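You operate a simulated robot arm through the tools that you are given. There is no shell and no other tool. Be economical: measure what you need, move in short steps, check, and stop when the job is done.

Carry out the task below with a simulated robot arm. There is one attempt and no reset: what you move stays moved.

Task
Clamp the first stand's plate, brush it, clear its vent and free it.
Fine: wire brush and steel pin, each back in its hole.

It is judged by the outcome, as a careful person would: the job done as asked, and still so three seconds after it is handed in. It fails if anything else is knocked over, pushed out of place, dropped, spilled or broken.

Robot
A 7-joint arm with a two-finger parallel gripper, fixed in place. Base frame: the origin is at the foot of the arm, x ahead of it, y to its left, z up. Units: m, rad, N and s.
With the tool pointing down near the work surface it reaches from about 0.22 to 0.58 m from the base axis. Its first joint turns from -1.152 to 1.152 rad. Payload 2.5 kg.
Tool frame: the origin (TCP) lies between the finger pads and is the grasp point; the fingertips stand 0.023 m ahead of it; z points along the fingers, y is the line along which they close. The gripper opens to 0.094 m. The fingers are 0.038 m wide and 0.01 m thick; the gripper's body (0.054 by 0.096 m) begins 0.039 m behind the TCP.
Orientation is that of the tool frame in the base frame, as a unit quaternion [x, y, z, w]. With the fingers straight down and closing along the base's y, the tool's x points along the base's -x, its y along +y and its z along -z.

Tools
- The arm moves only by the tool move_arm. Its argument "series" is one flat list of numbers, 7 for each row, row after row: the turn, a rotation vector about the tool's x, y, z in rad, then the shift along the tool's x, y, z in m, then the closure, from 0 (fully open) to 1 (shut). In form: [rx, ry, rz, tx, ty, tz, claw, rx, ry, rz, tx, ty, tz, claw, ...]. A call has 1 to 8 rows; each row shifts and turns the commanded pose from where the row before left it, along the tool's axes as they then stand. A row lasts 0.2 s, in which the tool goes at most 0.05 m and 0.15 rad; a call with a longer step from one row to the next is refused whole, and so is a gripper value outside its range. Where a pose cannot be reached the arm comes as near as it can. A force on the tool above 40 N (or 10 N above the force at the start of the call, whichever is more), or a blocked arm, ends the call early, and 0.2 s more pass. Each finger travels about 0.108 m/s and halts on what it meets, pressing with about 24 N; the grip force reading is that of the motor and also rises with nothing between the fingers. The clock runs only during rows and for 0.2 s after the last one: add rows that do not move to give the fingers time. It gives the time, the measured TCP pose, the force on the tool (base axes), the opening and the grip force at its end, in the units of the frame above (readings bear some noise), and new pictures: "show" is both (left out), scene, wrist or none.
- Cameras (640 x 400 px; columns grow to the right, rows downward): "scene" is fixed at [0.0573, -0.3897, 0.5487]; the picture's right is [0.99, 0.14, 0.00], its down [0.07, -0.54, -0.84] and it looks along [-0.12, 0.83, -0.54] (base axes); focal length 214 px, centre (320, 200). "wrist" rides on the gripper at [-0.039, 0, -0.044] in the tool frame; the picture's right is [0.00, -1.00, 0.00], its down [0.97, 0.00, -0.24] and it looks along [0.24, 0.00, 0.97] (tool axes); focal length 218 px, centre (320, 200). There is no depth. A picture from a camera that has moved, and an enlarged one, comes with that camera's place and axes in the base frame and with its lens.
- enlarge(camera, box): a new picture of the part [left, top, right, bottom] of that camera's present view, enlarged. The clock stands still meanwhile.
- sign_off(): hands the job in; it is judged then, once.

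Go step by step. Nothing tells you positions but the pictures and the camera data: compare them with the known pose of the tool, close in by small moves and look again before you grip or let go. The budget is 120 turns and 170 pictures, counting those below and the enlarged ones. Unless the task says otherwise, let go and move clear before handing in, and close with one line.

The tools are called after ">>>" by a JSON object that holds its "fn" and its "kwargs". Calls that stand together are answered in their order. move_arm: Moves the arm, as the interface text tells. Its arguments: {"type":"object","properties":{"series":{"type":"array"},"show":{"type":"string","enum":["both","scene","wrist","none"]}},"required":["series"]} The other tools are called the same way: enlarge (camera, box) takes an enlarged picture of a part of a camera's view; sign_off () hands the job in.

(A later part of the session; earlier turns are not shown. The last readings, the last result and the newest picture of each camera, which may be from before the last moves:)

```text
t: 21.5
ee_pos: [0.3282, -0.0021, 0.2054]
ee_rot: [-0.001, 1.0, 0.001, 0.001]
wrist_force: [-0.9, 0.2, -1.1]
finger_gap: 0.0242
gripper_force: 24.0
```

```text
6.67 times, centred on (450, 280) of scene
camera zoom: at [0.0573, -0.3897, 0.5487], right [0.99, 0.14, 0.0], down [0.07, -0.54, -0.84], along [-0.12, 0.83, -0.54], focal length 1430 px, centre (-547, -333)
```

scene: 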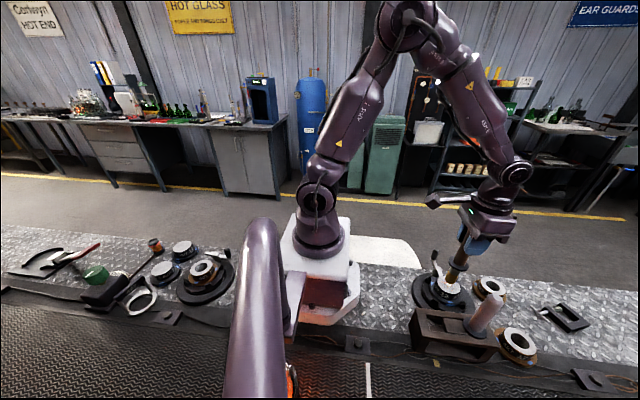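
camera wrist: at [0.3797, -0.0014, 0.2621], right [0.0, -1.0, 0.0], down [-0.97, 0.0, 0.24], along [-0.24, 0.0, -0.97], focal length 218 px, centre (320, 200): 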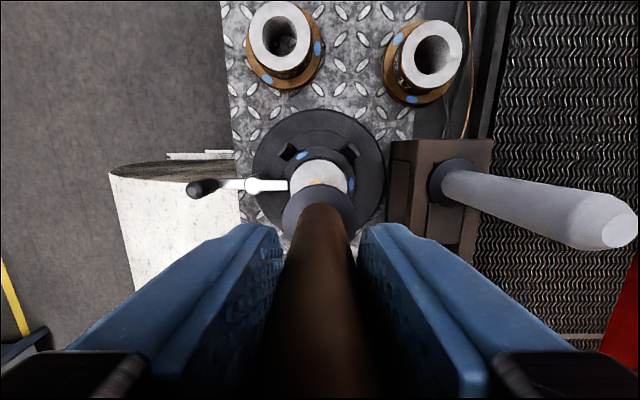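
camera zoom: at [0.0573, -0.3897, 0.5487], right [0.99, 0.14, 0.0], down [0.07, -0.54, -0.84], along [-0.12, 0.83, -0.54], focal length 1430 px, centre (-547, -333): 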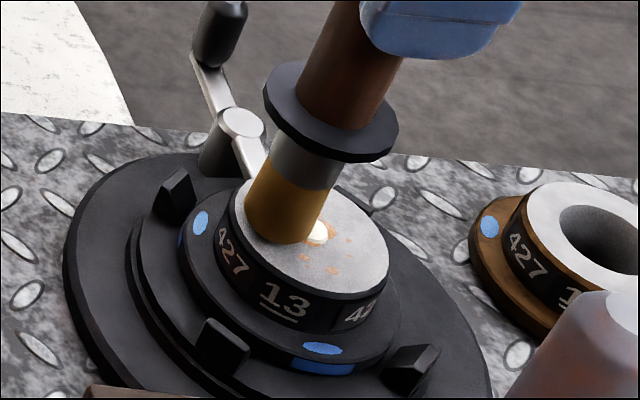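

>>> {"fn": "move_arm", "kwargs": {"series": [0, 0, 0, 0, 0, 0.002, 1, 0, 0, 0, 0, 0, 0, 1], "show": "none"}}

>>> {"fn": "move_arm", "kwargs": {"series": [0, 0, 0, 0, 0, 0.0015, 1, 0, 0, 0, 0, 0, 0, 1], "show": "none"}}

```text
t: 22.1
ee_pos: [0.3276, -0.0018, 0.2043]
ee_rot: [-0.001, 1.0, 0.002, 0.0]
wrist_force: [0.7, 0.2, -0.6]
finger_gap: 0.0241
gripper_force: 24.0
```

```text
t: 22.7
ee_pos: [0.3295, -0.0022, 0.2023]
ee_rot: [0.0, 1.0, 0.001, 0.001]
wrist_force: [0.3, -1.1, -1.3]
finger_gap: 0.024
gripper_force: 24.1
```

No contact yet at TCP z≈0.203. Lower a little more in small steps.

>>> {"fn": "move_arm", "kwargs": {"series": [0, 0, 0, 0, 0, 0.0015, 1, 0, 0, 0, 0, 0, 0, 1], "show": "none"}}

>>> {"fn": "enlarge", "kwargs": {"camera": "scene", "box": [425, 260, 475, 300]}}

```text
t: 23.3
ee_pos: [0.3282, -0.0008, 0.2008]
ee_rot: [-0.001, 1.0, 0.001, 0.001]
wrist_force: [-1.3, 0.3, 9.7]
finger_gap: 0.0243
gripper_force: 23.9
```

```text
10.00 times, centred on (450, 280) of scene
camera zoom: at [0.0572, -0.3897, 0.5487], right [0.99, 0.14, 0.0], down [0.07, -0.54, -0.84], along [-0.12, 0.83, -0.54], focal length 2145 px, centre (-980, -600)
```

zoom: 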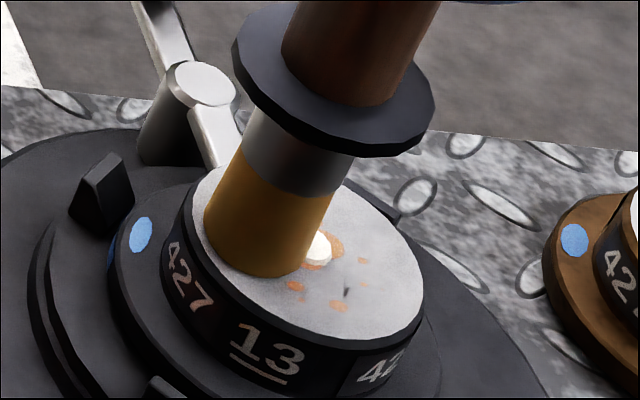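

Light contact (~10 N). I scrub in a circle of 14 mm around the vent.

>>> {"fn": "move_arm", "kwargs": {"series": [0, 0, 0, -0.004, -0.01, 0, 1, 0, 0, 0, -0.01, -0.004, 0, 1, 0, 0, 0, -0.01, 0.004, 0, 1, 0, 0, 0, -0.004, 0.01, 0, 1, 0, 0, 0, 0.004, 0.01, 0, 1, 0, 0, 0, 0.01, 0.004, 0, 1, 0, 0, 0, 0.01, -0.004, 0, 1, 0, 0, 0, 0.004, -0.01, 0, 1], "show": "none"}}

>>> {"fn": "enlarge", "kwargs": {"camera": "scene", "box": [425, 260, 475, 300]}}

```text
t: 25.1
ee_pos: [0.3278, -0.0005, 0.1992]
ee_rot: [-0.001, 1.0, 0.001, 0.001]
wrist_force: [3.0, 4.6, 11.3]
finger_gap: 0.0244
gripper_force: 24.7
```

```text
10.00 times, centred on (450, 280) of scene
camera zoom: at [0.0572, -0.3897, 0.5487], right [0.99, 0.14, 0.0], down [0.07, -0.54, -0.84], along [-0.12, 0.83, -0.54], focal length 2145 px, centre (-980, -600)
```

zoom: 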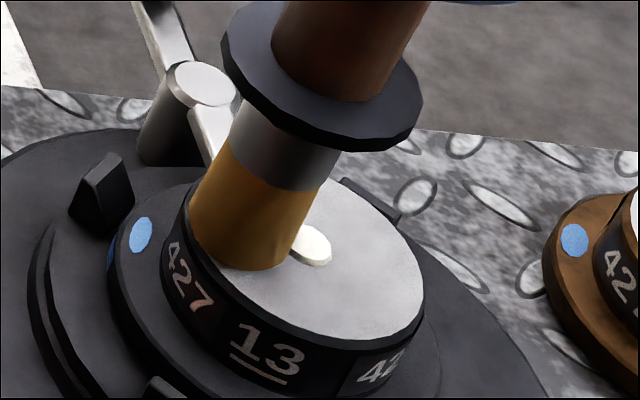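

Stains on the visible side are gone. One more pass in the opposite direction, then lift and look.

>>> {"fn": "move_arm", "kwargs": {"series": [0, 0, 0, -0.004, 0.01, 0, 1, 0, 0, 0, -0.01, 0.004, 0, 1, 0, 0, 0, -0.01, -0.004, 0, 1, 0, 0, 0, -0.004, -0.01, 0, 1, 0, 0, 0, 0.004, -0.01, 0, 1, 0, 0, 0, 0.01, -0.004, 0, 1, 0, 0, 0, 0.01, 0.004, 0, 1, 0, 0, 0, 0.004, 0.01, 0, 1], "show": "none"}}

>>> {"fn": "move_arm", "kwargs": {"series": [0, 0, 0, 0, 0, -0.03, 1, 0, 0, 0, 0.02, -0.03, -0.025, 1, 0, 0, 0, 0.02, -0.03, -0.025, 1]}}

>>> {"fn": "enlarge", "kwargs": {"camera": "wrist", "box": [190, 80, 350, 220]}}

>>> {"fn": "enlarge", "kwargs": {"camera": "scene", "box": [400, 210, 500, 310]}}

```text
t: 26.9
ee_pos: [0.3301, -0.0009, 0.1996]
ee_rot: [0.0, 1.0, 0.001, 0.0]
wrist_force: [0.2, -0.2, -0.8]
finger_gap: 0.0239
gripper_force: 24.0
```

```text
t: 27.7
ee_pos: [0.2875, -0.0598, 0.2789]
ee_rot: [-0.001, 1.0, 0.001, 0.0]
wrist_force: [-0.7, -0.5, -1.1]
finger_gap: 0.0241
gripper_force: 24.2
camera wrist: at [0.3277, -0.0596, 0.3227], right [0.0, -1.0, 0.0], down [-0.97, 0.0, 0.24], along [-0.24, 0.0, -0.97], focal length 218 px, centre (320, 200)
```

scene: 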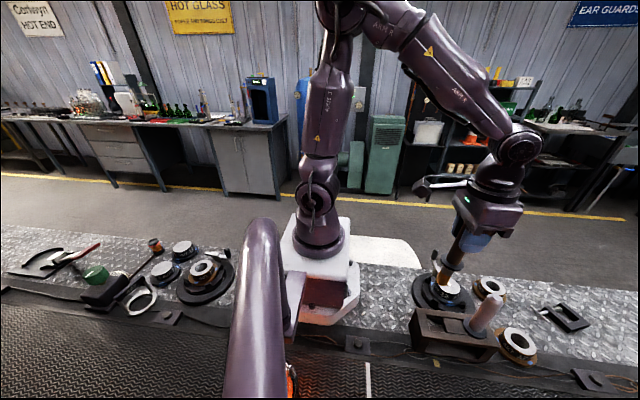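
wrist: 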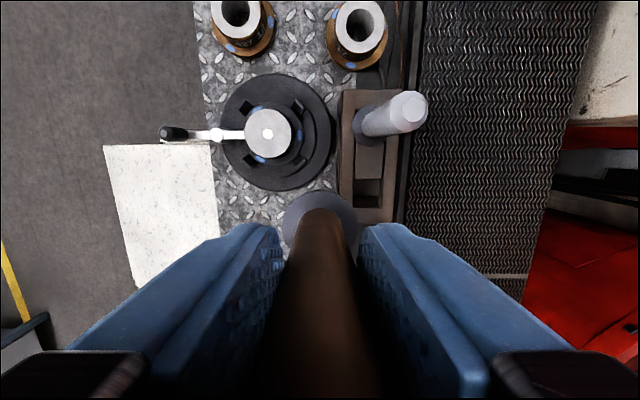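

```text
2.86 times, centred on (270, 150) of wrist
camera zoom: at [0.3277, -0.0596, 0.3227], right [0.0, -1.0, 0.0], down [-0.97, 0.0, 0.24], along [-0.24, 0.0, -0.97], focal length 624 px, centre (463, 343)
```

zoom: 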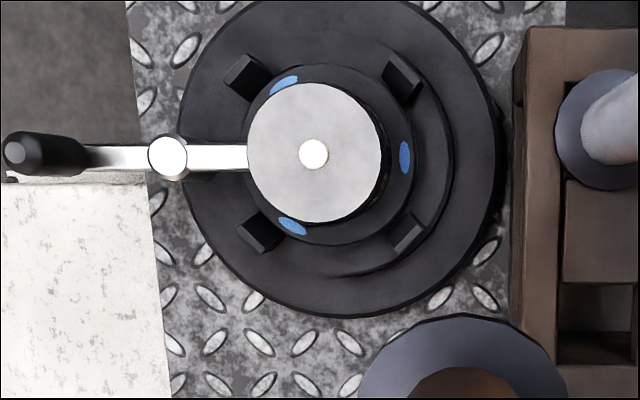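

```text
4.00 times, centred on (450, 260) of scene
camera zoom: at [0.0573, -0.3897, 0.5487], right [0.99, 0.14, 0.0], down [0.07, -0.54, -0.84], along [-0.12, 0.83, -0.54], focal length 858 px, centre (-200, -40)
```

zoom: 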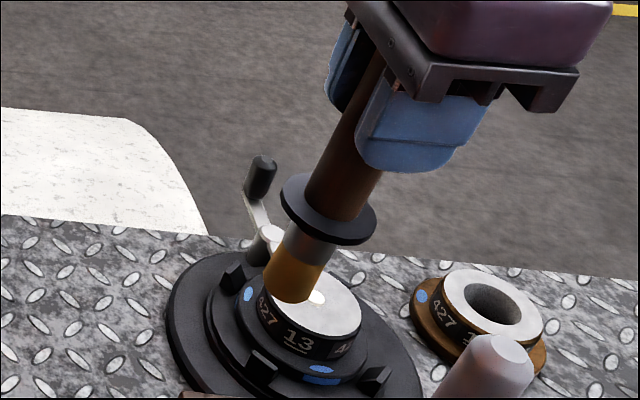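

The plate is clean all round. Now back above the brush's hole, same pose as after lifting, to check whether the brush tilted in the grip.

>>> {"fn": "move_arm", "kwargs": {"series": [0, 0, 0, 0.006, -0.028, -0.003, 1, 0, 0, 0, 0.006, -0.028, -0.002, 1, 0, 0, 0, 0, 0, 0, 1], "show": "wrist"}}

>>> {"fn": "enlarge", "kwargs": {"camera": "scene", "box": [400, 210, 520, 350]}}

```text
t: 28.5
ee_pos: [0.2754, -0.1164, 0.2841]
ee_rot: [0.0, 1.0, 0.0, 0.001]
wrist_force: [-0.5, -0.4, -0.3]
finger_gap: 0.0241
gripper_force: 23.7
camera wrist: at [0.3164, -0.1167, 0.328], right [0.0, -1.0, 0.0], down [-0.97, 0.0, 0.24], along [-0.24, 0.0, -0.97], focal length 218 px, centre (320, 200)
```

wrist: 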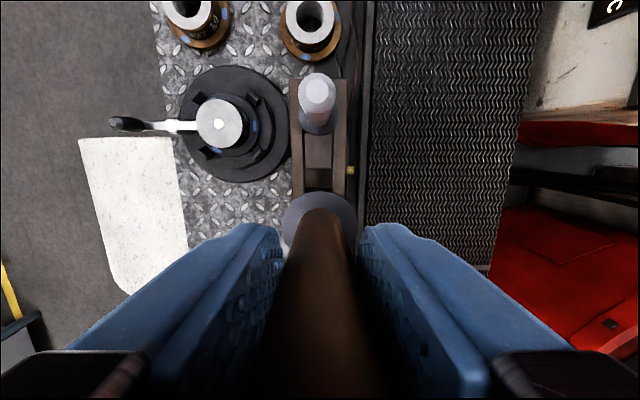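

```text
2.86 times, centred on (460, 280) of scene
camera zoom: at [0.0573, -0.3897, 0.5487], right [0.99, 0.14, 0.0], down [0.07, -0.54, -0.84], along [-0.12, 0.83, -0.54], focal length 613 px, centre (-80, -29)
```

zoom: 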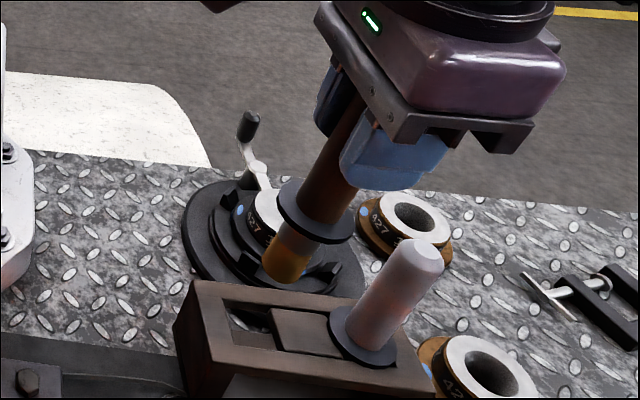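

The brush has leaned ~0.03 rad toward -x in the grip. I counter-rotate by that amount and compare again.

>>> {"fn": "move_arm", "kwargs": {"series": [0, -0.03, 0, 0.0025, 0, 0, 1, 0, 0, 0, 0, 0, 0, 1], "show": "none"}}

>>> {"fn": "enlarge", "kwargs": {"camera": "scene", "box": [400, 210, 520, 350]}}

```text
t: 29.1
ee_pos: [0.2731, -0.1168, 0.2838]
ee_rot: [-0.001, 1.0, 0.001, 0.015]
wrist_force: [-0.8, -0.2, -1.2]
finger_gap: 0.0241
gripper_force: 24.1
```

```text
2.86 times, centred on (460, 280) of scene
camera zoom: at [0.0573, -0.3897, 0.5487], right [0.99, 0.14, 0.0], down [0.07, -0.54, -0.84], along [-0.12, 0.83, -0.54], focal length 613 px, centre (-80, -29)
```

zoom: 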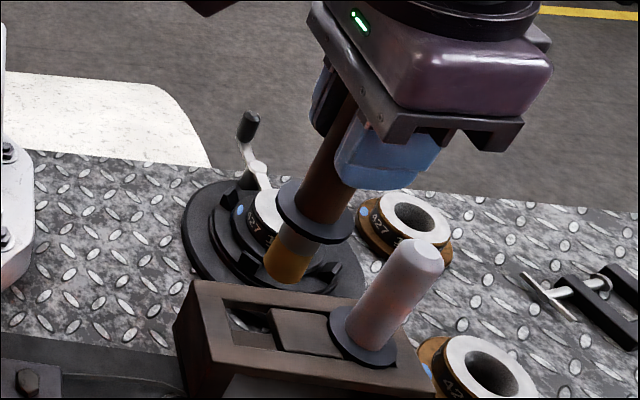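

Matches the original appearance. Lower vertically (compensating the tilt) until the tip is just at the hole, then check.

>>> {"fn": "move_arm", "kwargs": {"series": [0, 0, 0, 0.0008, 0, 0.025, 1, 0, 0, 0, 0.0008, 0, 0.025, 1, 0, 0, 0, 0, 0, 0, 1], "show": "wrist"}}

>>> {"fn": "enlarge", "kwargs": {"camera": "scene", "box": [420, 250, 500, 350]}}

```text
t: 29.9
ee_pos: [0.273, -0.1158, 0.2355]
ee_rot: [0.0, 1.0, 0.001, 0.016]
wrist_force: [0.1, 0.1, -0.9]
finger_gap: 0.0243
gripper_force: 23.6
camera wrist: at [0.3125, -0.1164, 0.2807], right [0.0, -1.0, 0.0], down [-0.98, 0.0, 0.21], along [-0.21, 0.0, -0.98], focal length 218 px, centre (320, 200)
```

wrist: 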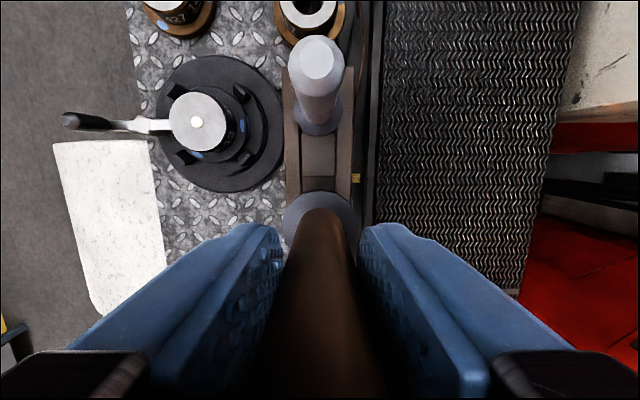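

```text
4.00 times, centred on (460, 300) of scene
camera zoom: at [0.0573, -0.3897, 0.5487], right [0.99, 0.14, 0.0], down [0.07, -0.54, -0.84], along [-0.12, 0.83, -0.54], focal length 858 px, centre (-240, -200)
```

zoom: 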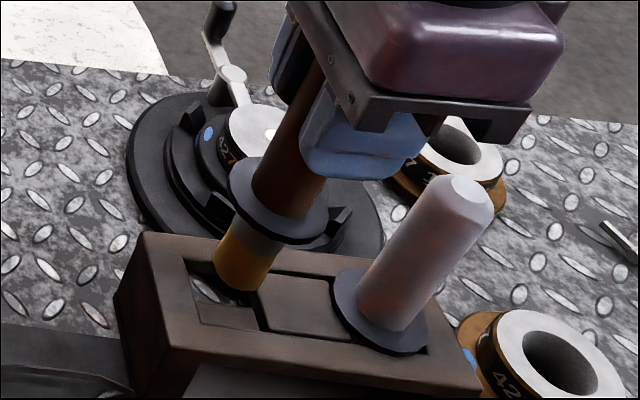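

Tip lines up with the hole. Continue down.

>>> {"fn": "move_arm", "kwargs": {"series": [0, 0, 0, 0.0005, 0, 0.015, 1, 0, 0, 0, 0.0005, 0, 0.015, 1, 0, 0, 0, 0.0006, 0, 0.02, 1, 0, 0, 0, 0.0006, 0, 0.02, 1], "show": "none"}}

>>> {"fn": "enlarge", "kwargs": {"camera": "scene", "box": [420, 250, 500, 350]}}

```text
t: 30.9
ee_pos: [0.275, -0.116, 0.1671]
ee_rot: [-0.001, 1.0, 0.0, 0.016]
wrist_force: [-0.1, 1.0, -1.0]
finger_gap: 0.0241
gripper_force: 24.0
```

```text
4.00 times, centred on (460, 300) of scene
camera zoom: at [0.0573, -0.3897, 0.5487], right [0.99, 0.14, 0.0], down [0.07, -0.54, -0.84], along [-0.12, 0.83, -0.54], focal length 858 px, centre (-240, -200)
```

zoom: 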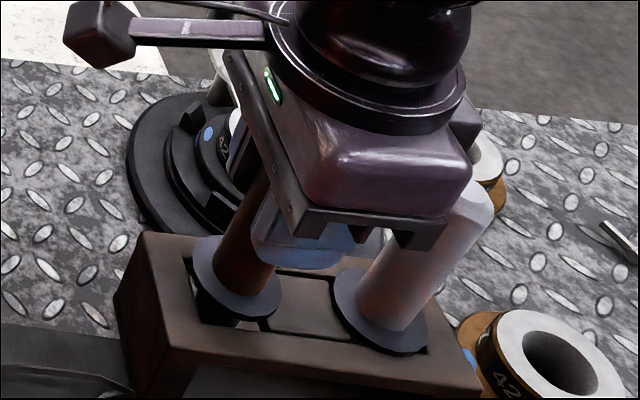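

Sliding in without resistance. Final centimetre, slowly.

>>> {"fn": "move_arm", "kwargs": {"series": [0, 0, 0, 0.0002, 0, 0.007, 1, 0, 0, 0, 0.0001, 0, 0.004, 1, 0, 0, 0, 0, 0, 0.002, 1, 0, 0, 0, 0, 0, 0, 1], "show": "none"}}

>>> {"fn": "enlarge", "kwargs": {"camera": "scene", "box": [420, 250, 500, 350]}}

```text
t: 31.9
ee_pos: [0.2752, -0.117, 0.1523]
ee_rot: [0.0, 1.0, 0.0, 0.015]
wrist_force: [0.0, 0.4, -0.1]
finger_gap: 0.0242
gripper_force: 23.9
```

```text
4.00 times, centred on (460, 300) of scene
camera zoom: at [0.0573, -0.3897, 0.5487], right [0.99, 0.14, 0.0], down [0.07, -0.54, -0.84], along [-0.12, 0.83, -0.54], focal length 858 px, centre (-240, -200)
```

zoom: 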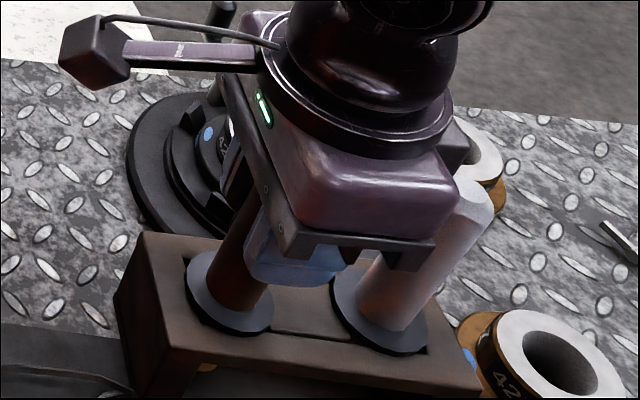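

The flange is at its seated position. Release and rise.

>>> {"fn": "move_arm", "kwargs": {"series": [0, 0, 0, 0, 0, 0.001, 1, 0, 0, 0, 0, 0, 0, 0.8, 0, 0, 0, 0, 0, 0, 0.6, 0, 0, 0, 0, 0, 0, 0.4, 0, 0, 0, -0.0003, 0, -0.03, 0.4, 0, 0, 0, -0.001, 0, -0.04, 0.4, 0, 0.03, 0, 0, 0, -0.03, 0.4]}}

>>> {"fn": "enlarge", "kwargs": {"camera": "scene", "box": [420, 250, 500, 350]}}

```text
t: 33.5
ee_pos: [0.2736, -0.117, 0.2503]
ee_rot: [0.0, 1.0, 0.0, 0.0]
wrist_force: [-0.3, 0.3, -0.4]
finger_gap: 0.0562
gripper_force: 0.0
camera wrist: at [0.3132, -0.1173, 0.2951], right [0.0, -1.0, 0.0], down [-0.97, 0.0, 0.24], along [-0.24, 0.0, -0.97], focal length 218 px, centre (320, 200)
```

scene: 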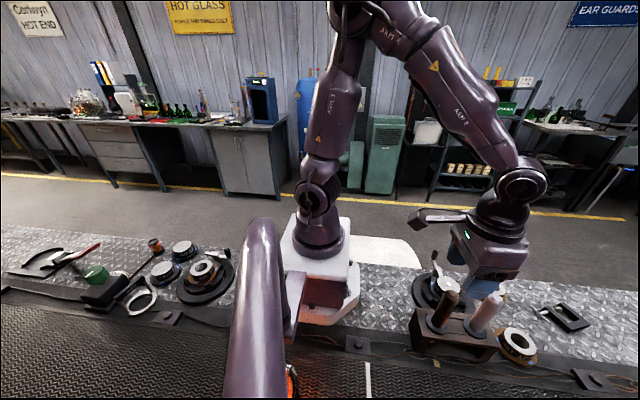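
wrist: 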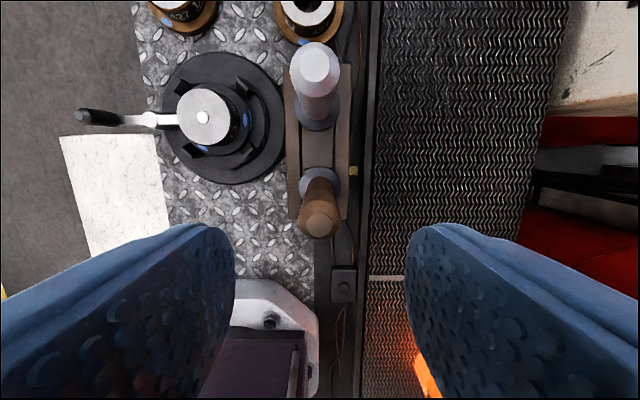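

```text
4.00 times, centred on (460, 300) of scene
camera zoom: at [0.0573, -0.3897, 0.5487], right [0.99, 0.14, 0.0], down [0.07, -0.54, -0.84], along [-0.12, 0.83, -0.54], focal length 858 px, centre (-240, -200)
```

zoom: 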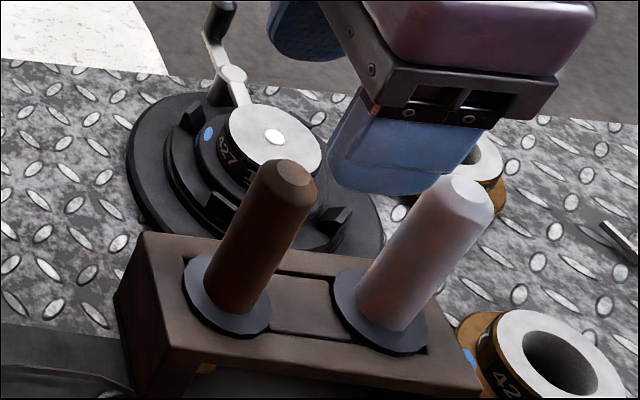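

Brush is back in its hole. Move above the grey handle (≈(0.347, -0.115)).

>>> {"fn": "move_arm", "kwargs": {"series": [0, 0, 0, -0.037, 0.0005, 0, 0.4, 0, 0, 0, -0.037, 0.0005, 0, 0.4, 0, 0, 0, 0, 0, 0, 0.4], "show": "wrist"}}

```text
t: 34.3
ee_pos: [0.3469, -0.1155, 0.2518]
ee_rot: [0.0, 1.0, 0.001, 0.001]
wrist_force: [-0.3, -0.1, 1.1]
finger_gap: 0.0564
gripper_force: 0.2
camera wrist: at [0.3871, -0.1161, 0.2953], right [0.0, -1.0, 0.0], down [-0.97, 0.0, 0.24], along [-0.24, 0.0, -0.97], focal length 218 px, centre (320, 200)
```

wrist: 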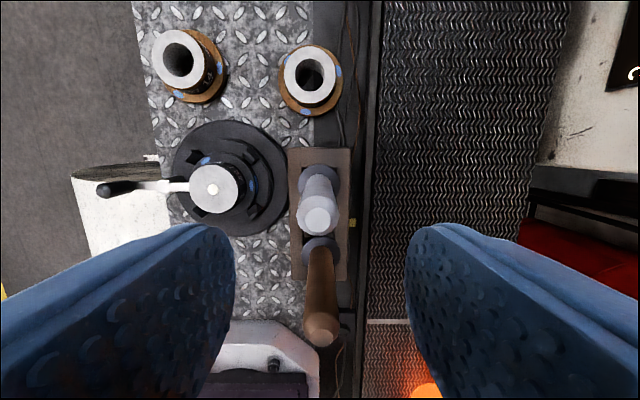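

Grey handle at about (0.348, -0.1145); descend and grip.

>>> {"fn": "move_arm", "kwargs": {"series": [0, 0, 0, -0.0015, 0.001, 0.03, 0.4, 0, 0, 0, 0, 0, 0.035, 0.4, 0, 0, 0, 0, 0, 0.034, 0.4, 0, 0, 0, 0, 0, 0, 0.4], "show": "wrist"}}

```text
t: 35.3
ee_pos: [0.3495, -0.1165, 0.1532]
ee_rot: [0.0, 1.0, 0.001, 0.002]
wrist_force: [-0.2, 0.3, -0.7]
finger_gap: 0.0563
gripper_force: 0.0
camera wrist: at [0.3894, -0.1162, 0.1961], right [0.0, -1.0, 0.0], down [-0.97, 0.0, 0.24], along [-0.24, 0.0, -0.97], focal length 218 px, centre (320, 200)
```

wrist: 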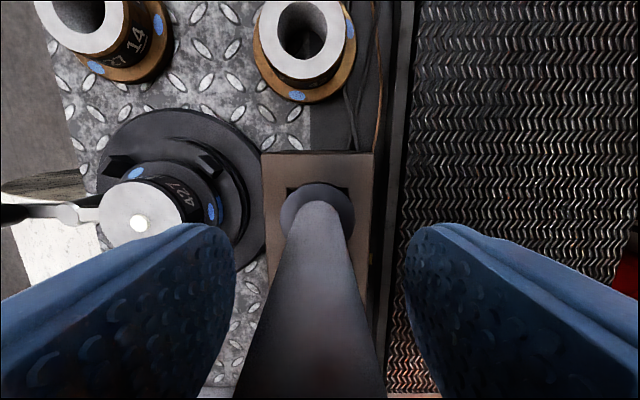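

Handle sits ~1.5 mm to +y of the finger centre; nudge and close, then lift slightly.

>>> {"fn": "move_arm", "kwargs": {"series": [0, 0, 0, 0, 0.0017, 0, 0.4, 0, 0, 0, 0, 0, 0, 1, 0, 0, 0, 0, 0, 0, 1, 0, 0, 0, 0, 0, 0, 1], "show": "wrist"}}

>>> {"fn": "enlarge", "kwargs": {"camera": "scene", "box": [420, 250, 500, 350]}}

```text
t: 36.3
ee_pos: [0.3482, -0.1156, 0.1521]
ee_rot: [0.0, 1.0, 0.001, 0.001]
wrist_force: [-1.0, -1.0, -0.5]
finger_gap: 0.0237
gripper_force: 23.8
camera wrist: at [0.3888, -0.1145, 0.1964], right [0.0, -1.0, 0.0], down [-0.97, 0.0, 0.24], along [-0.24, 0.0, -0.97], focal length 218 px, centre (320, 200)
```

wrist: 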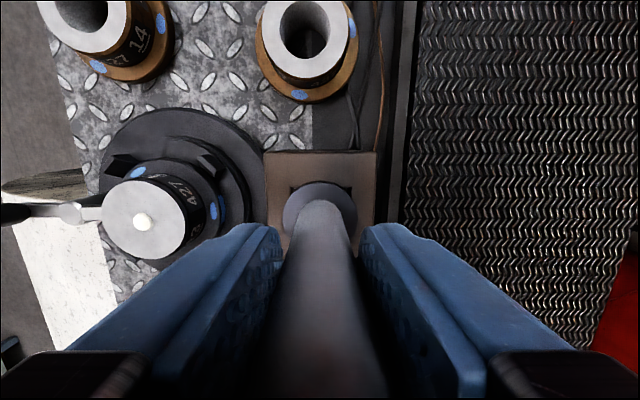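

```text
4.00 times, centred on (460, 300) of scene
camera zoom: at [0.0573, -0.3897, 0.5487], right [0.99, 0.14, 0.0], down [0.07, -0.54, -0.84], along [-0.12, 0.83, -0.54], focal length 858 px, centre (-240, -200)
```

zoom: 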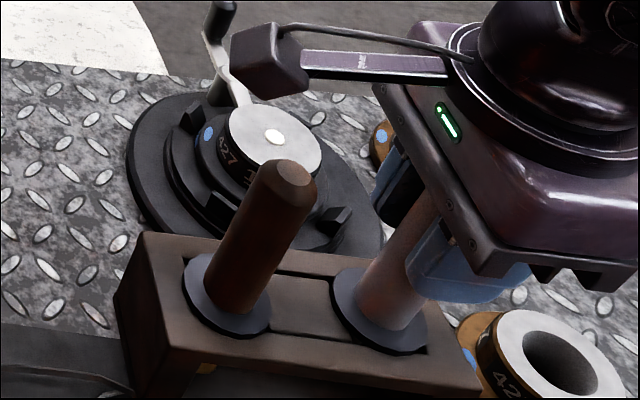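

Gripped. Lift it straight up out of the rack.

>>> {"fn": "move_arm", "kwargs": {"series": [0, 0, 0, 0, 0, -0.03, 1, 0, 0, 0, 0, 0, -0.035, 1, 0, 0, 0, 0, 0, -0.035, 1, 0, 0, 0, 0, 0, -0.03, 1, 0, 0, 0, 0, 0, 0, 1], "show": "scene"}}

>>> {"fn": "enlarge", "kwargs": {"camera": "scene", "box": [420, 210, 540, 350]}}

```text
t: 37.5
ee_pos: [0.3484, -0.1138, 0.2796]
ee_rot: [-0.001, 1.0, 0.001, 0.001]
wrist_force: [0.4, 0.3, -0.2]
finger_gap: 0.0238
gripper_force: 24.0
```

scene: 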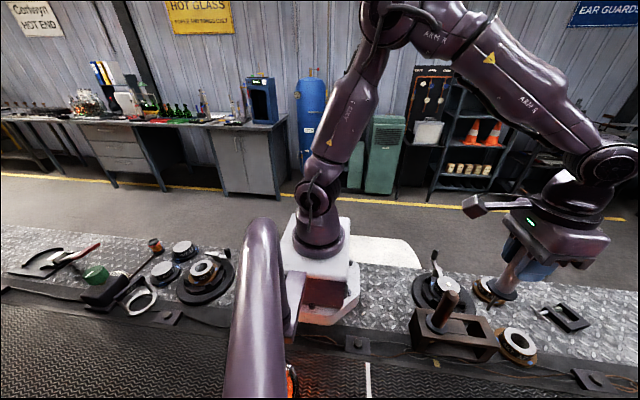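

```text
2.86 times, centred on (480, 280) of scene
camera zoom: at [0.0573, -0.3897, 0.5487], right [0.99, 0.14, 0.0], down [0.07, -0.54, -0.84], along [-0.12, 0.83, -0.54], focal length 613 px, centre (-137, -29)
```

zoom: 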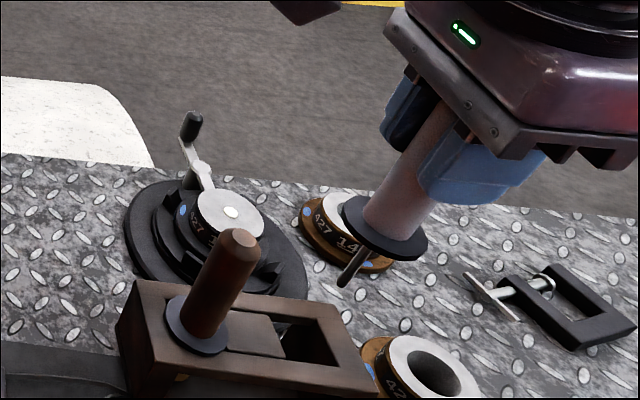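

The grey tool is the steel pin (tip ≈0.130 below TCP). Move it over the vent (0.3404, 0.0005), tip ~1.5 cm above.

>>> {"fn": "move_arm", "kwargs": {"series": [0, 0, 0, 0.0026, 0.038, 0, 1, 0, 0, 0, 0.0027, 0.038, 0, 1, 0, 0, 0, 0.0027, 0.0385, 0, 1, 0, 0, 0, 0, 0, 0.035, 1, 0, 0, 0, 0, 0, 0.034, 1, 0, 0, 0, 0, 0, 0, 1], "show": "wrist"}}

>>> {"fn": "enlarge", "kwargs": {"camera": "scene", "box": [425, 250, 485, 310]}}

```text
t: 38.9
ee_pos: [0.3417, -0.0006, 0.2113]
ee_rot: [0.0, 1.0, 0.001, 0.001]
wrist_force: [0.4, 0.8, -0.8]
finger_gap: 0.0239
gripper_force: 23.9
camera wrist: at [0.3817, 0.0004, 0.2552], right [0.0, -1.0, 0.0], down [-0.97, 0.0, 0.24], along [-0.24, 0.0, -0.97], focal length 218 px, centre (320, 200)
```

wrist: 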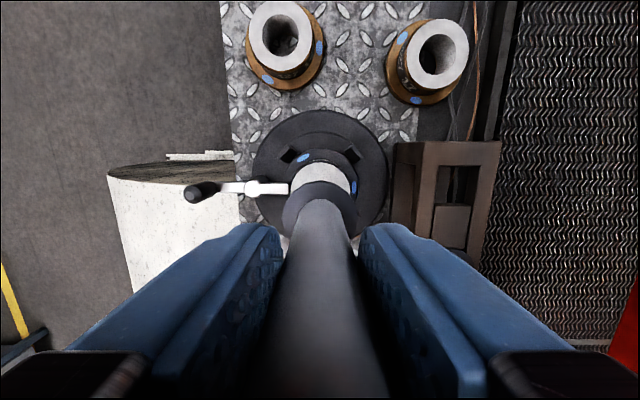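

```text
6.67 times, centred on (455, 280) of scene
camera zoom: at [0.0573, -0.3897, 0.5487], right [0.99, 0.14, 0.0], down [0.07, -0.54, -0.84], along [-0.12, 0.83, -0.54], focal length 1430 px, centre (-580, -333)
```

zoom: 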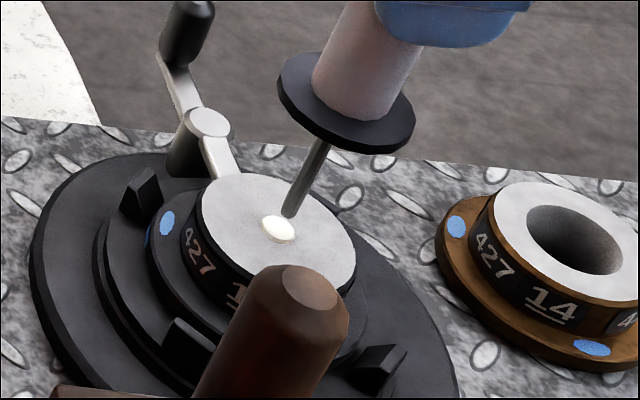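

Pin tip lines up with the plug along the descent line. Lower 8 mm and re-check.

>>> {"fn": "move_arm", "kwargs": {"series": [0, 0, 0, 0, 0.0005, 0.008, 1, 0, 0, 0, 0, 0, 0, 1], "show": "none"}}

>>> {"fn": "enlarge", "kwargs": {"camera": "scene", "box": [435, 265, 475, 295]}}

```text
t: 39.5
ee_pos: [0.3422, 0.0009, 0.2033]
ee_rot: [0.001, 1.0, 0.001, 0.0]
wrist_force: [0.7, 0.0, -0.2]
finger_gap: 0.0242
gripper_force: 23.6
```

```text
13.33 times, centred on (455, 280) of scene
camera zoom: at [0.0573, -0.3897, 0.5487], right [0.99, 0.14, 0.0], down [0.07, -0.54, -0.84], along [-0.12, 0.83, -0.54], focal length 2860 px, centre (-1480, -867)
```

zoom: 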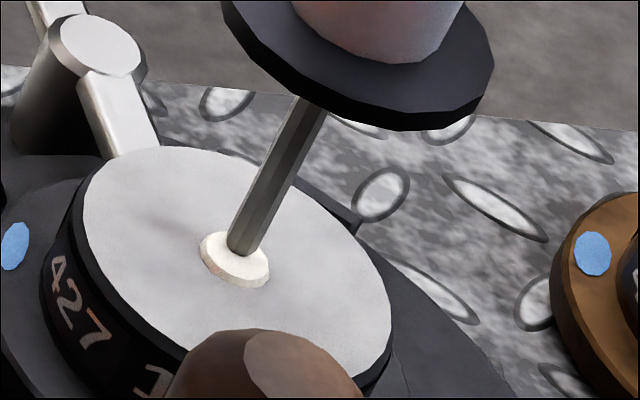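

Excellent alignment. Lower in small steps into the plug.

>>> {"fn": "move_arm", "kwargs": {"series": [0, 0, 0, 0, 0, 0.003, 1, 0, 0, 0, 0, 0, 0, 1], "show": "none"}}

>>> {"fn": "enlarge", "kwargs": {"camera": "scene", "box": [435, 265, 475, 295]}}

```text
t: 40.1
ee_pos: [0.3406, 0.0005, 0.2015]
ee_rot: [0.0, 1.0, 0.0, 0.0]
wrist_force: [0.2, -0.5, 0.4]
finger_gap: 0.0238
gripper_force: 23.7
```

```text
13.33 times, centred on (455, 280) of scene
camera zoom: at [0.0573, -0.3897, 0.5487], right [0.99, 0.14, 0.0], down [0.07, -0.54, -0.84], along [-0.12, 0.83, -0.54], focal length 2860 px, centre (-1480, -867)
```

zoom: 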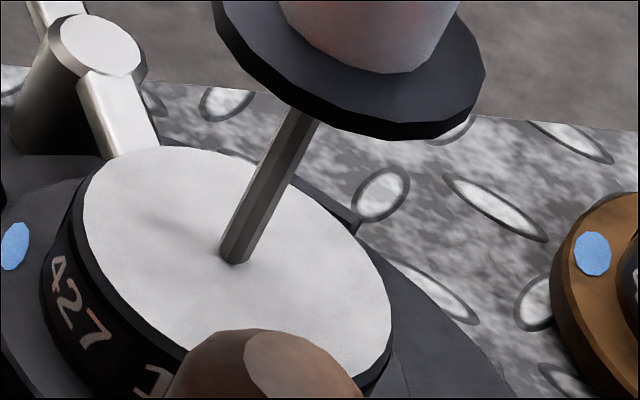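

The plug has gone. Lift the pin to see the vent.

>>> {"fn": "move_arm", "kwargs": {"series": [0, 0, 0, 0, 0, -0.02, 1, 0, 0, 0, 0, 0, -0.03, 1, 0, 0, 0, 0.0, -0.035, -0.015, 1, 0, 0, 0, 0, 0, 0, 1], "show": "none"}}

>>> {"fn": "enlarge", "kwargs": {"camera": "scene", "box": [435, 265, 475, 295]}}

>>> {"fn": "enlarge", "kwargs": {"camera": "wrist", "box": [200, 100, 360, 240]}}

```text
t: 41.1
ee_pos: [0.3394, -0.0348, 0.2653]
ee_rot: [-0.001, 1.0, 0.0, 0.001]
wrist_force: [0.1, 0.0, -1.6]
finger_gap: 0.0238
gripper_force: 24.0
```

```text
13.33 times, centred on (455, 280) of scene
camera zoom: at [0.0573, -0.3897, 0.5487], right [0.99, 0.14, 0.0], down [0.07, -0.54, -0.84], along [-0.12, 0.83, -0.54], focal length 2860 px, centre (-1480, -867)
```

zoom: 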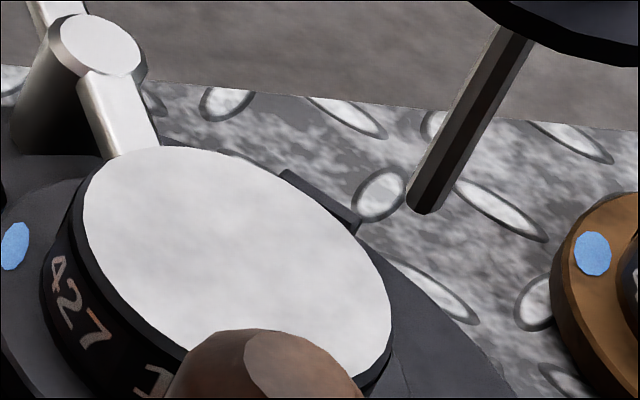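

```text
2.86 times, centred on (280, 170) of wrist
camera zoom: at [0.3798, -0.035, 0.309], right [0.0, -1.0, 0.0], down [-0.97, 0.0, 0.24], along [-0.24, 0.0, -0.97], focal length 624 px, centre (434, 286)
```

zoom: 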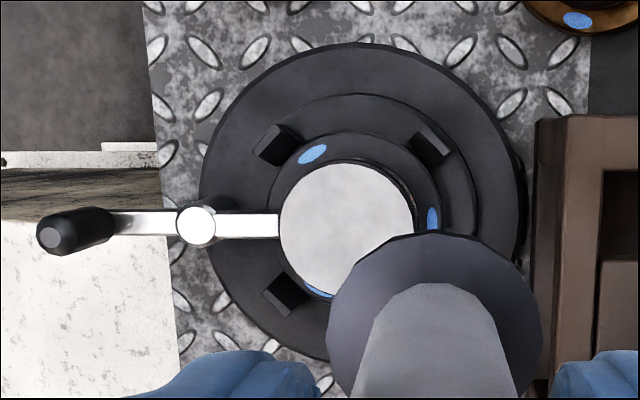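

The vent is clear. Carry the pin back above its hole and compare with the post-lift picture.

>>> {"fn": "move_arm", "kwargs": {"series": [0, 0, 0, -0.003, -0.03, -0.013, 1, 0, 0, 0, -0.003, -0.025, 0, 1, 0, 0, 0, -0.0025, -0.025, 0, 1, 0, 0, 0, 0, 0, 0, 1], "show": "wrist"}}

>>> {"fn": "enlarge", "kwargs": {"camera": "scene", "box": [420, 210, 540, 350]}}

```text
t: 42.1
ee_pos: [0.3496, -0.1133, 0.2796]
ee_rot: [0.0, 1.0, 0.001, 0.001]
wrist_force: [0.2, 0.2, -0.5]
finger_gap: 0.0239
gripper_force: 24.2
camera wrist: at [0.3904, -0.1134, 0.3234], right [0.0, -1.0, 0.0], down [-0.97, 0.0, 0.24], along [-0.24, 0.0, -0.97], focal length 218 px, centre (320, 200)
```

wrist: 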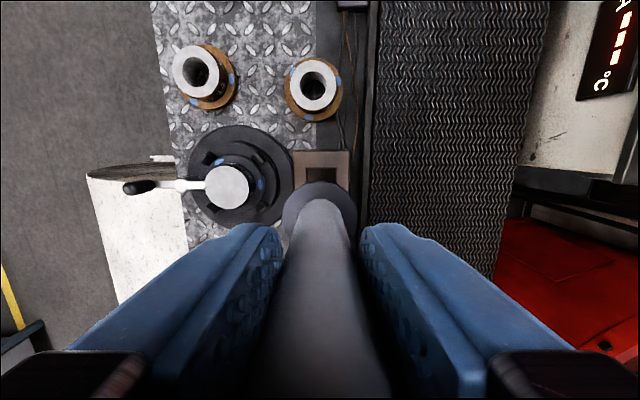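

```text
2.86 times, centred on (480, 280) of scene
camera zoom: at [0.0573, -0.3897, 0.5487], right [0.99, 0.14, 0.0], down [0.07, -0.54, -0.84], along [-0.12, 0.83, -0.54], focal length 613 px, centre (-137, -29)
```

zoom: 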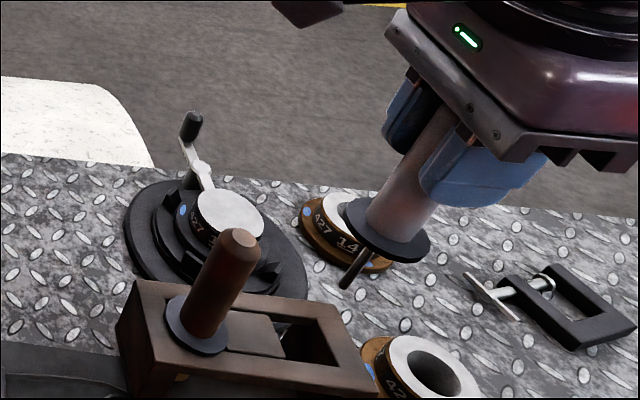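

Nearly identical, ~1.3 mm too far +x. Correct and lower until the pin enters.

>>> {"fn": "move_arm", "kwargs": {"series": [0, 0, 0, 0.0013, 0, 0.03, 1, 0, 0, 0, 0, 0, 0.03, 1, 0, 0, 0, 0, 0, 0, 1], "show": "none"}}

>>> {"fn": "enlarge", "kwargs": {"camera": "scene", "box": [420, 250, 520, 350]}}

```text
t: 42.9
ee_pos: [0.3474, -0.1142, 0.2209]
ee_rot: [0.0, 1.0, 0.001, 0.001]
wrist_force: [0.2, -0.1, -1.4]
finger_gap: 0.0239
gripper_force: 24.2
```

```text
4.00 times, centred on (470, 300) of scene
camera zoom: at [0.0573, -0.3897, 0.5487], right [0.99, 0.14, 0.0], down [0.07, -0.54, -0.84], along [-0.12, 0.83, -0.54], focal length 858 px, centre (-280, -200)
```

zoom: 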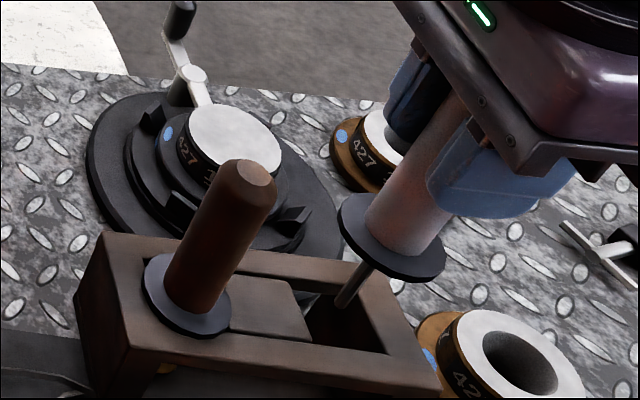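

Pin is over the opening. Continue down to seat.

>>> {"fn": "move_arm", "kwargs": {"series": [0, 0, 0, 0, 0, 0.02, 1, 0, 0, 0, 0, 0, 0.02, 1, 0, 0, 0, 0, 0, 0.015, 1, 0, 0, 0, 0, 0, 0.008, 1, 0, 0, 0, 0, 0, 0.003, 1, 0, 0, 0, 0, 0, 0, 1], "show": "none"}}

>>> {"fn": "enlarge", "kwargs": {"camera": "scene", "box": [420, 250, 520, 350]}}

```text
t: 44.3
ee_pos: [0.3471, -0.1138, 0.1533]
ee_rot: [0.0, 1.0, 0.0, 0.001]
wrist_force: [-0.8, 0.6, -0.3]
finger_gap: 0.0238
gripper_force: 23.2
```

```text
4.00 times, centred on (470, 300) of scene
camera zoom: at [0.0573, -0.3897, 0.5487], right [0.99, 0.14, 0.0], down [0.07, -0.54, -0.84], along [-0.12, 0.83, -0.54], focal length 858 px, centre (-280, -200)
```

zoom: 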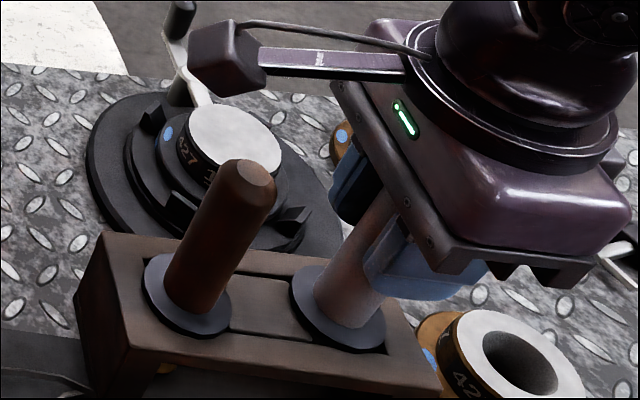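

The flange is within a millimetre or so of seated. Lower slightly, release and rise.

>>> {"fn": "move_arm", "kwargs": {"series": [0, 0, 0, -0.0005, 0, 0.0015, 1, 0, 0, 0, 0, 0, 0, 0.8, 0, 0, 0, 0, 0, 0, 0.6, 0, 0, 0, 0, 0, 0, 0.4, 0, 0, 0, 0, 0, -0.03, 0.4, 0, 0, 0, 0, 0, -0.04, 0.4, 0, 0, 0, 0, 0, -0.03, 0.4]}}

>>> {"fn": "enlarge", "kwargs": {"camera": "scene", "box": [420, 250, 520, 350]}}

```text
t: 45.9
ee_pos: [0.3484, -0.1127, 0.2531]
ee_rot: [0.0, 1.0, 0.001, 0.0]
wrist_force: [0.3, 0.0, -0.2]
finger_gap: 0.0566
gripper_force: 0.2
camera wrist: at [0.3886, -0.1129, 0.2965], right [0.0, -1.0, 0.0], down [-0.97, 0.0, 0.24], along [-0.24, 0.0, -0.97], focal length 218 px, centre (320, 200)
```

scene: 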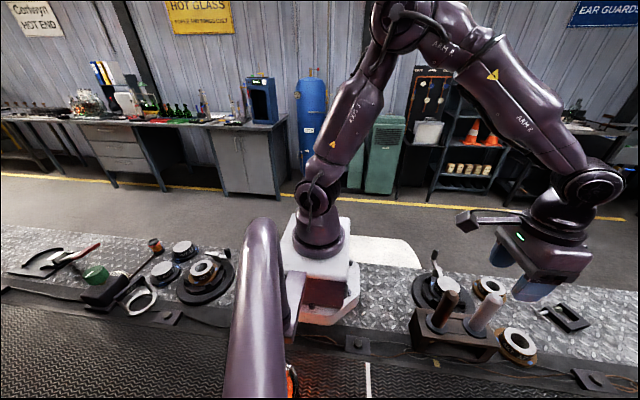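
wrist: 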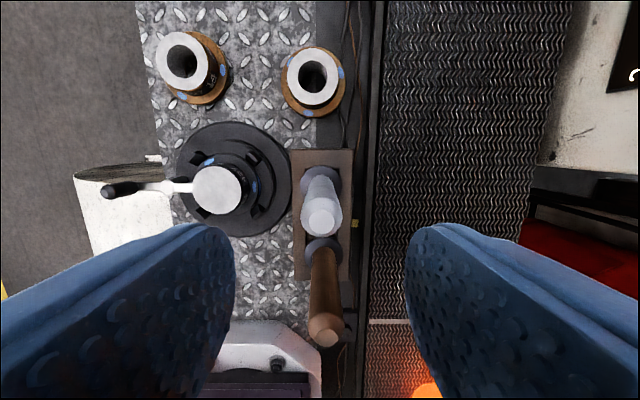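

```text
4.00 times, centred on (470, 300) of scene
camera zoom: at [0.0573, -0.3897, 0.5487], right [0.99, 0.14, 0.0], down [0.07, -0.54, -0.84], along [-0.12, 0.83, -0.54], focal length 858 px, centre (-280, -200)
```

zoom: 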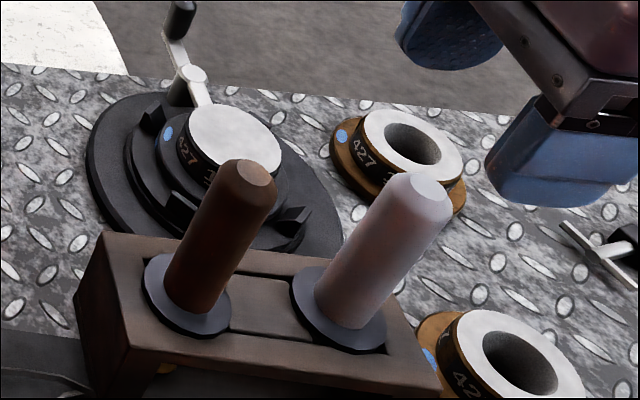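

Both tools are seated. Now to free the plate: go back above the crank knob (≈(0.340, 0.110)) and turn the tool to match.

>>> {"fn": "move_arm", "kwargs": {"series": [0, 0, 0, 0.0017, 0.0446, 0, 0.5, 0, 0, 0, 0.0017, 0.0446, 0, 0.5, 0, 0, 0, 0.0017, 0.0446, 0, 0.5, 0, 0, 0, 0.0017, 0.0446, 0, 0.5, 0, 0, 0, 0.0017, 0.0446, 0, 0.5, 0, 0, -0.145, 0, 0, 0, 0.5, 0, 0, -0.145, 0, 0, 0, 0.5, 0, 0, -0.145, 0, 0, 0, 0.5], "show": "none"}}

>>> {"fn": "move_arm", "kwargs": {"series": [0, 0, -0.148, 0, 0, 0, 0.5, 0, 0, -0.148, 0, 0, 0, 0.5, 0, 0, -0.148, 0, 0, 0, 0.6, 0, 0, -0.148, 0, 0, 0, 0.6, 0, 0, -0.148, 0, 0, 0, 0.68, 0, 0, -0.148, 0, 0, 0, 0.68, 0, 0, -0.148, 0, 0, 0.04, 0.68, 0, 0, -0.148, 0, 0, 0.04, 0.68]}}

```text
t: 47.7
ee_pos: [0.3395, 0.1091, 0.2526]
ee_rot: [-0.217, 0.976, 0.0, 0.001]
wrist_force: [-1.0, -0.4, 0.0]
finger_gap: 0.0471
gripper_force: 0.0
```

```text
t: 49.5
ee_pos: [0.3401, 0.1095, 0.1725]
ee_rot: [0.724, -0.689, 0.0, -0.001]
wrist_force: [0.2, -0.3, -0.7]
finger_gap: 0.0299
gripper_force: 0.0
camera wrist: at [0.3385, 0.1484, 0.2157], right [1.0, 0.05, 0.0], down [0.05, -0.97, 0.24], along [0.01, -0.24, -0.97], focal length 218 px, centre (320, 200)
```

scene: 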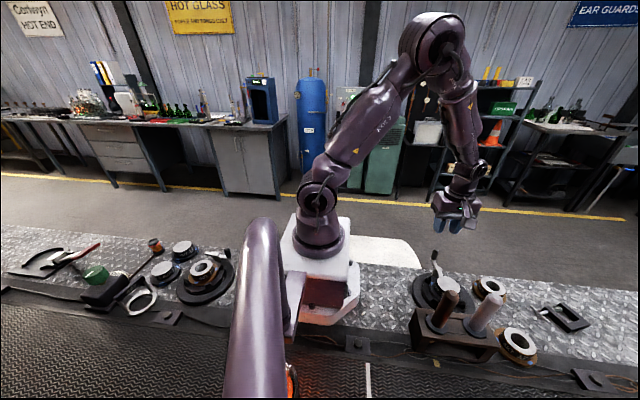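
wrist: 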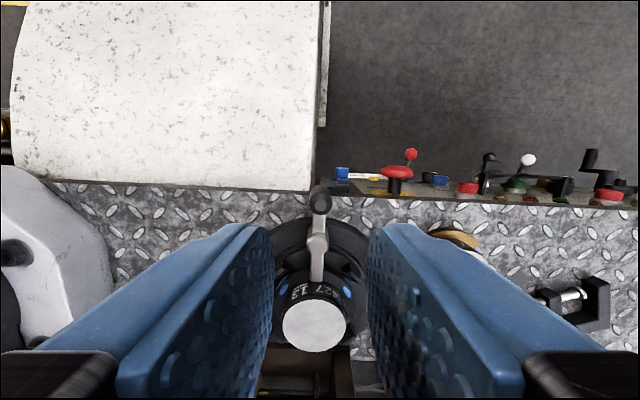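

Knob is centred between fingers at y≈0.112. Descend and grip.

>>> {"fn": "move_arm", "kwargs": {"series": [0, 0, 0, -0.001, 0, 0.035, 0.68, 0, 0, 0, 0, 0, 0.035, 0.68, 0, 0, 0, 0, 0, 0.0245, 0.68, 0, 0, 0, 0, 0, 0, 0.68], "show": "wrist"}}

```text
t: 50.5
ee_pos: [0.3376, 0.1098, 0.0761]
ee_rot: [0.724, -0.69, 0.0, 0.0]
wrist_force: [-0.3, 0.3, -0.9]
finger_gap: 0.0302
gripper_force: 0.1
camera wrist: at [0.337, 0.1491, 0.1195], right [1.0, 0.05, 0.0], down [0.05, -0.97, 0.24], along [0.01, -0.24, -0.97], focal length 218 px, centre (320, 200)
```

wrist: 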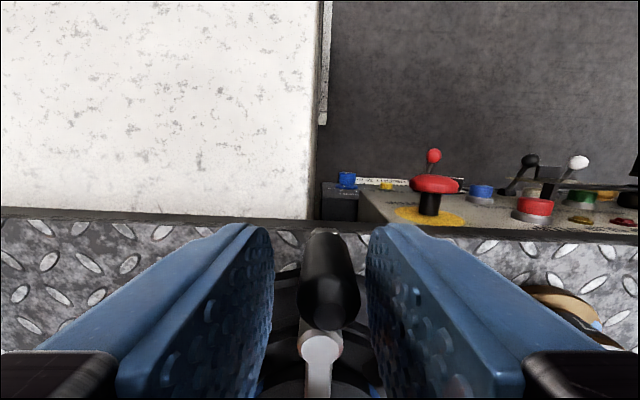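

Knob between pads. Close and turn it back clockwise.

>>> {"fn": "move_arm", "kwargs": {"series": [0, 0, 0, 0, 0.001, -0.001, 1, 0, 0, 0, 0, 0, 0, 1, 0, 0, 0.13, 0.0004, -0.0055, 0, 1, 0, 0, 0.13, 0.0004, -0.0055, 0, 1, 0, 0, 0.13, 0.0004, -0.0055, 0, 1], "show": "none"}}

>>> {"fn": "move_arm", "kwargs": {"series": [0, 0, 0.13, 0.0004, -0.0055, 0, 1, 0, 0, 0.13, 0.0004, -0.0055, 0, 1, 0, 0, 0.13, 0.0004, -0.0055, 0, 1], "show": "none"}}

```text
t: 51.0
ee_pos: [0.3394, 0.1086, 0.0754]
ee_rot: [0.724, -0.69, 0.002, -0.004]
wrist_force: [5.9, 2.4, -3.1]
finger_gap: 0.0167
gripper_force: 45.0
stopped in row 2: the force on the tool passed its limit (the readings are from after the stop); the commanded pose is now the measured one
```

```text
t: 51.8
ee_pos: [0.3556, 0.1072, 0.0765]
ee_rot: [-0.574, 0.819, 0.0, 0.005]
wrist_force: [6.0, -1.1, -6.5]
finger_gap: 0.0163
gripper_force: 44.4
```

The crank is turning back. Continue in short batches.

>>> {"fn": "move_arm", "kwargs": {"series": [0, 0, 0.13, 0.0004, -0.0055, 0, 1, 0, 0, 0.13, 0.0004, -0.0055, 0, 1, 0, 0, 0.13, 0.0004, -0.0055, 0, 1, 0, 0, 0.13, 0.0004, -0.0055, 0, 1], "show": "none"}}

>>> {"fn": "enlarge", "kwargs": {"camera": "scene", "box": [412, 245, 482, 305]}}

```text
t: 52.8
ee_pos: [0.3746, 0.0957, 0.0758]
ee_rot: [-0.346, 0.938, 0.002, 0.003]
wrist_force: [1.5, -3.7, 4.1]
finger_gap: 0.0163
gripper_force: 44.5
```

```text
6.67 times, centred on (447, 275) of scene
camera zoom: at [0.0572, -0.3897, 0.5487], right [0.99, 0.14, 0.0], down [0.07, -0.54, -0.84], along [-0.12, 0.83, -0.54], focal length 1430 px, centre (-527, -300)
```

zoom: 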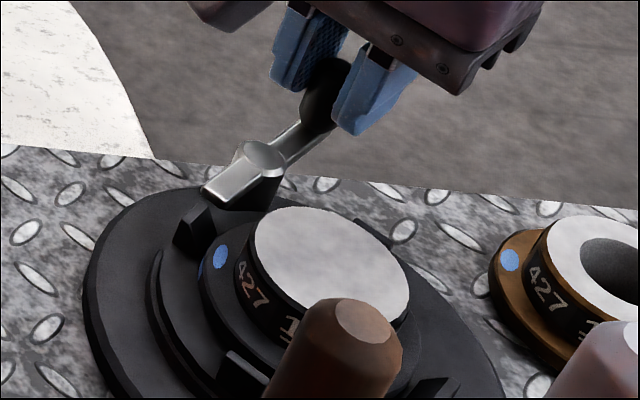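

Good, the tail has swung off the flange. Turn the remaining ~0.7 rad to the starting position.

>>> {"fn": "move_arm", "kwargs": {"series": [0, 0, 0.13, 0.0004, -0.0055, 0, 1, 0, 0, 0.13, 0.0004, -0.0055, 0, 1, 0, 0, 0.13, 0.0004, -0.0055, 0, 1, 0, 0, 0.13, 0.0004, -0.0055, 0, 1], "show": "none"}}

>>> {"fn": "move_arm", "kwargs": {"series": [0, 0, 0.1, 0.0003, -0.0042, 0, 1, 0, 0, 0.08, 0.0003, -0.0035, 0, 1, 0, 0, 0, 0, 0, 0, 1], "show": "wrist"}}

```text
t: 53.8
ee_pos: [0.3826, 0.0762, 0.0768]
ee_rot: [-0.092, 0.996, 0.003, 0.005]
wrist_force: [17.6, 4.1, -26.9]
finger_gap: 0.0164
gripper_force: 44.6
```

```text
t: 54.6
ee_pos: [0.3828, 0.0684, 0.0781]
ee_rot: [-0.002, 1.0, 0.002, 0.006]
wrist_force: [18.5, 2.6, -21.9]
finger_gap: 0.0165
gripper_force: 45.0
camera wrist: at [0.4233, 0.0678, 0.1217], right [0.01, -1.0, 0.0], down [-0.97, -0.01, 0.23], along [-0.23, 0.0, -0.97], focal length 218 px, centre (320, 200)
```

wrist: 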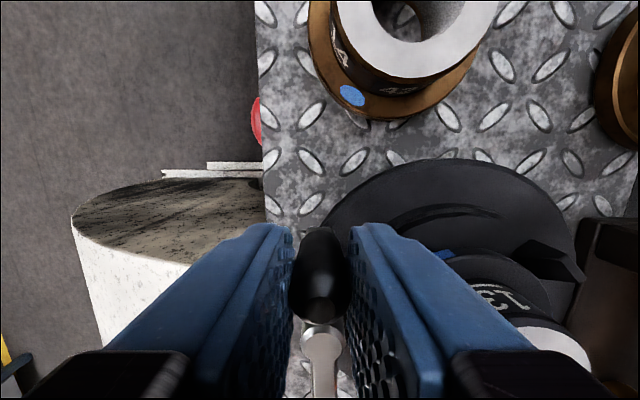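

Nearly at the start position; nudge 2–3 mm more to reach its original stop.

>>> {"fn": "move_arm", "kwargs": {"series": [0, 0, 0, 0, -0.0015, 0, 1, 0, 0, 0, 0, -0.0015, 0, 1, 0, 0, 0, 0, 0, 0, 1], "show": "none"}}

```text
t: 55.4
ee_pos: [0.3826, 0.0668, 0.0763]
ee_rot: [-0.006, 1.0, 0.004, 0.003]
wrist_force: [3.2, 12.8, -0.4]
finger_gap: 0.0164
gripper_force: 44.6
```

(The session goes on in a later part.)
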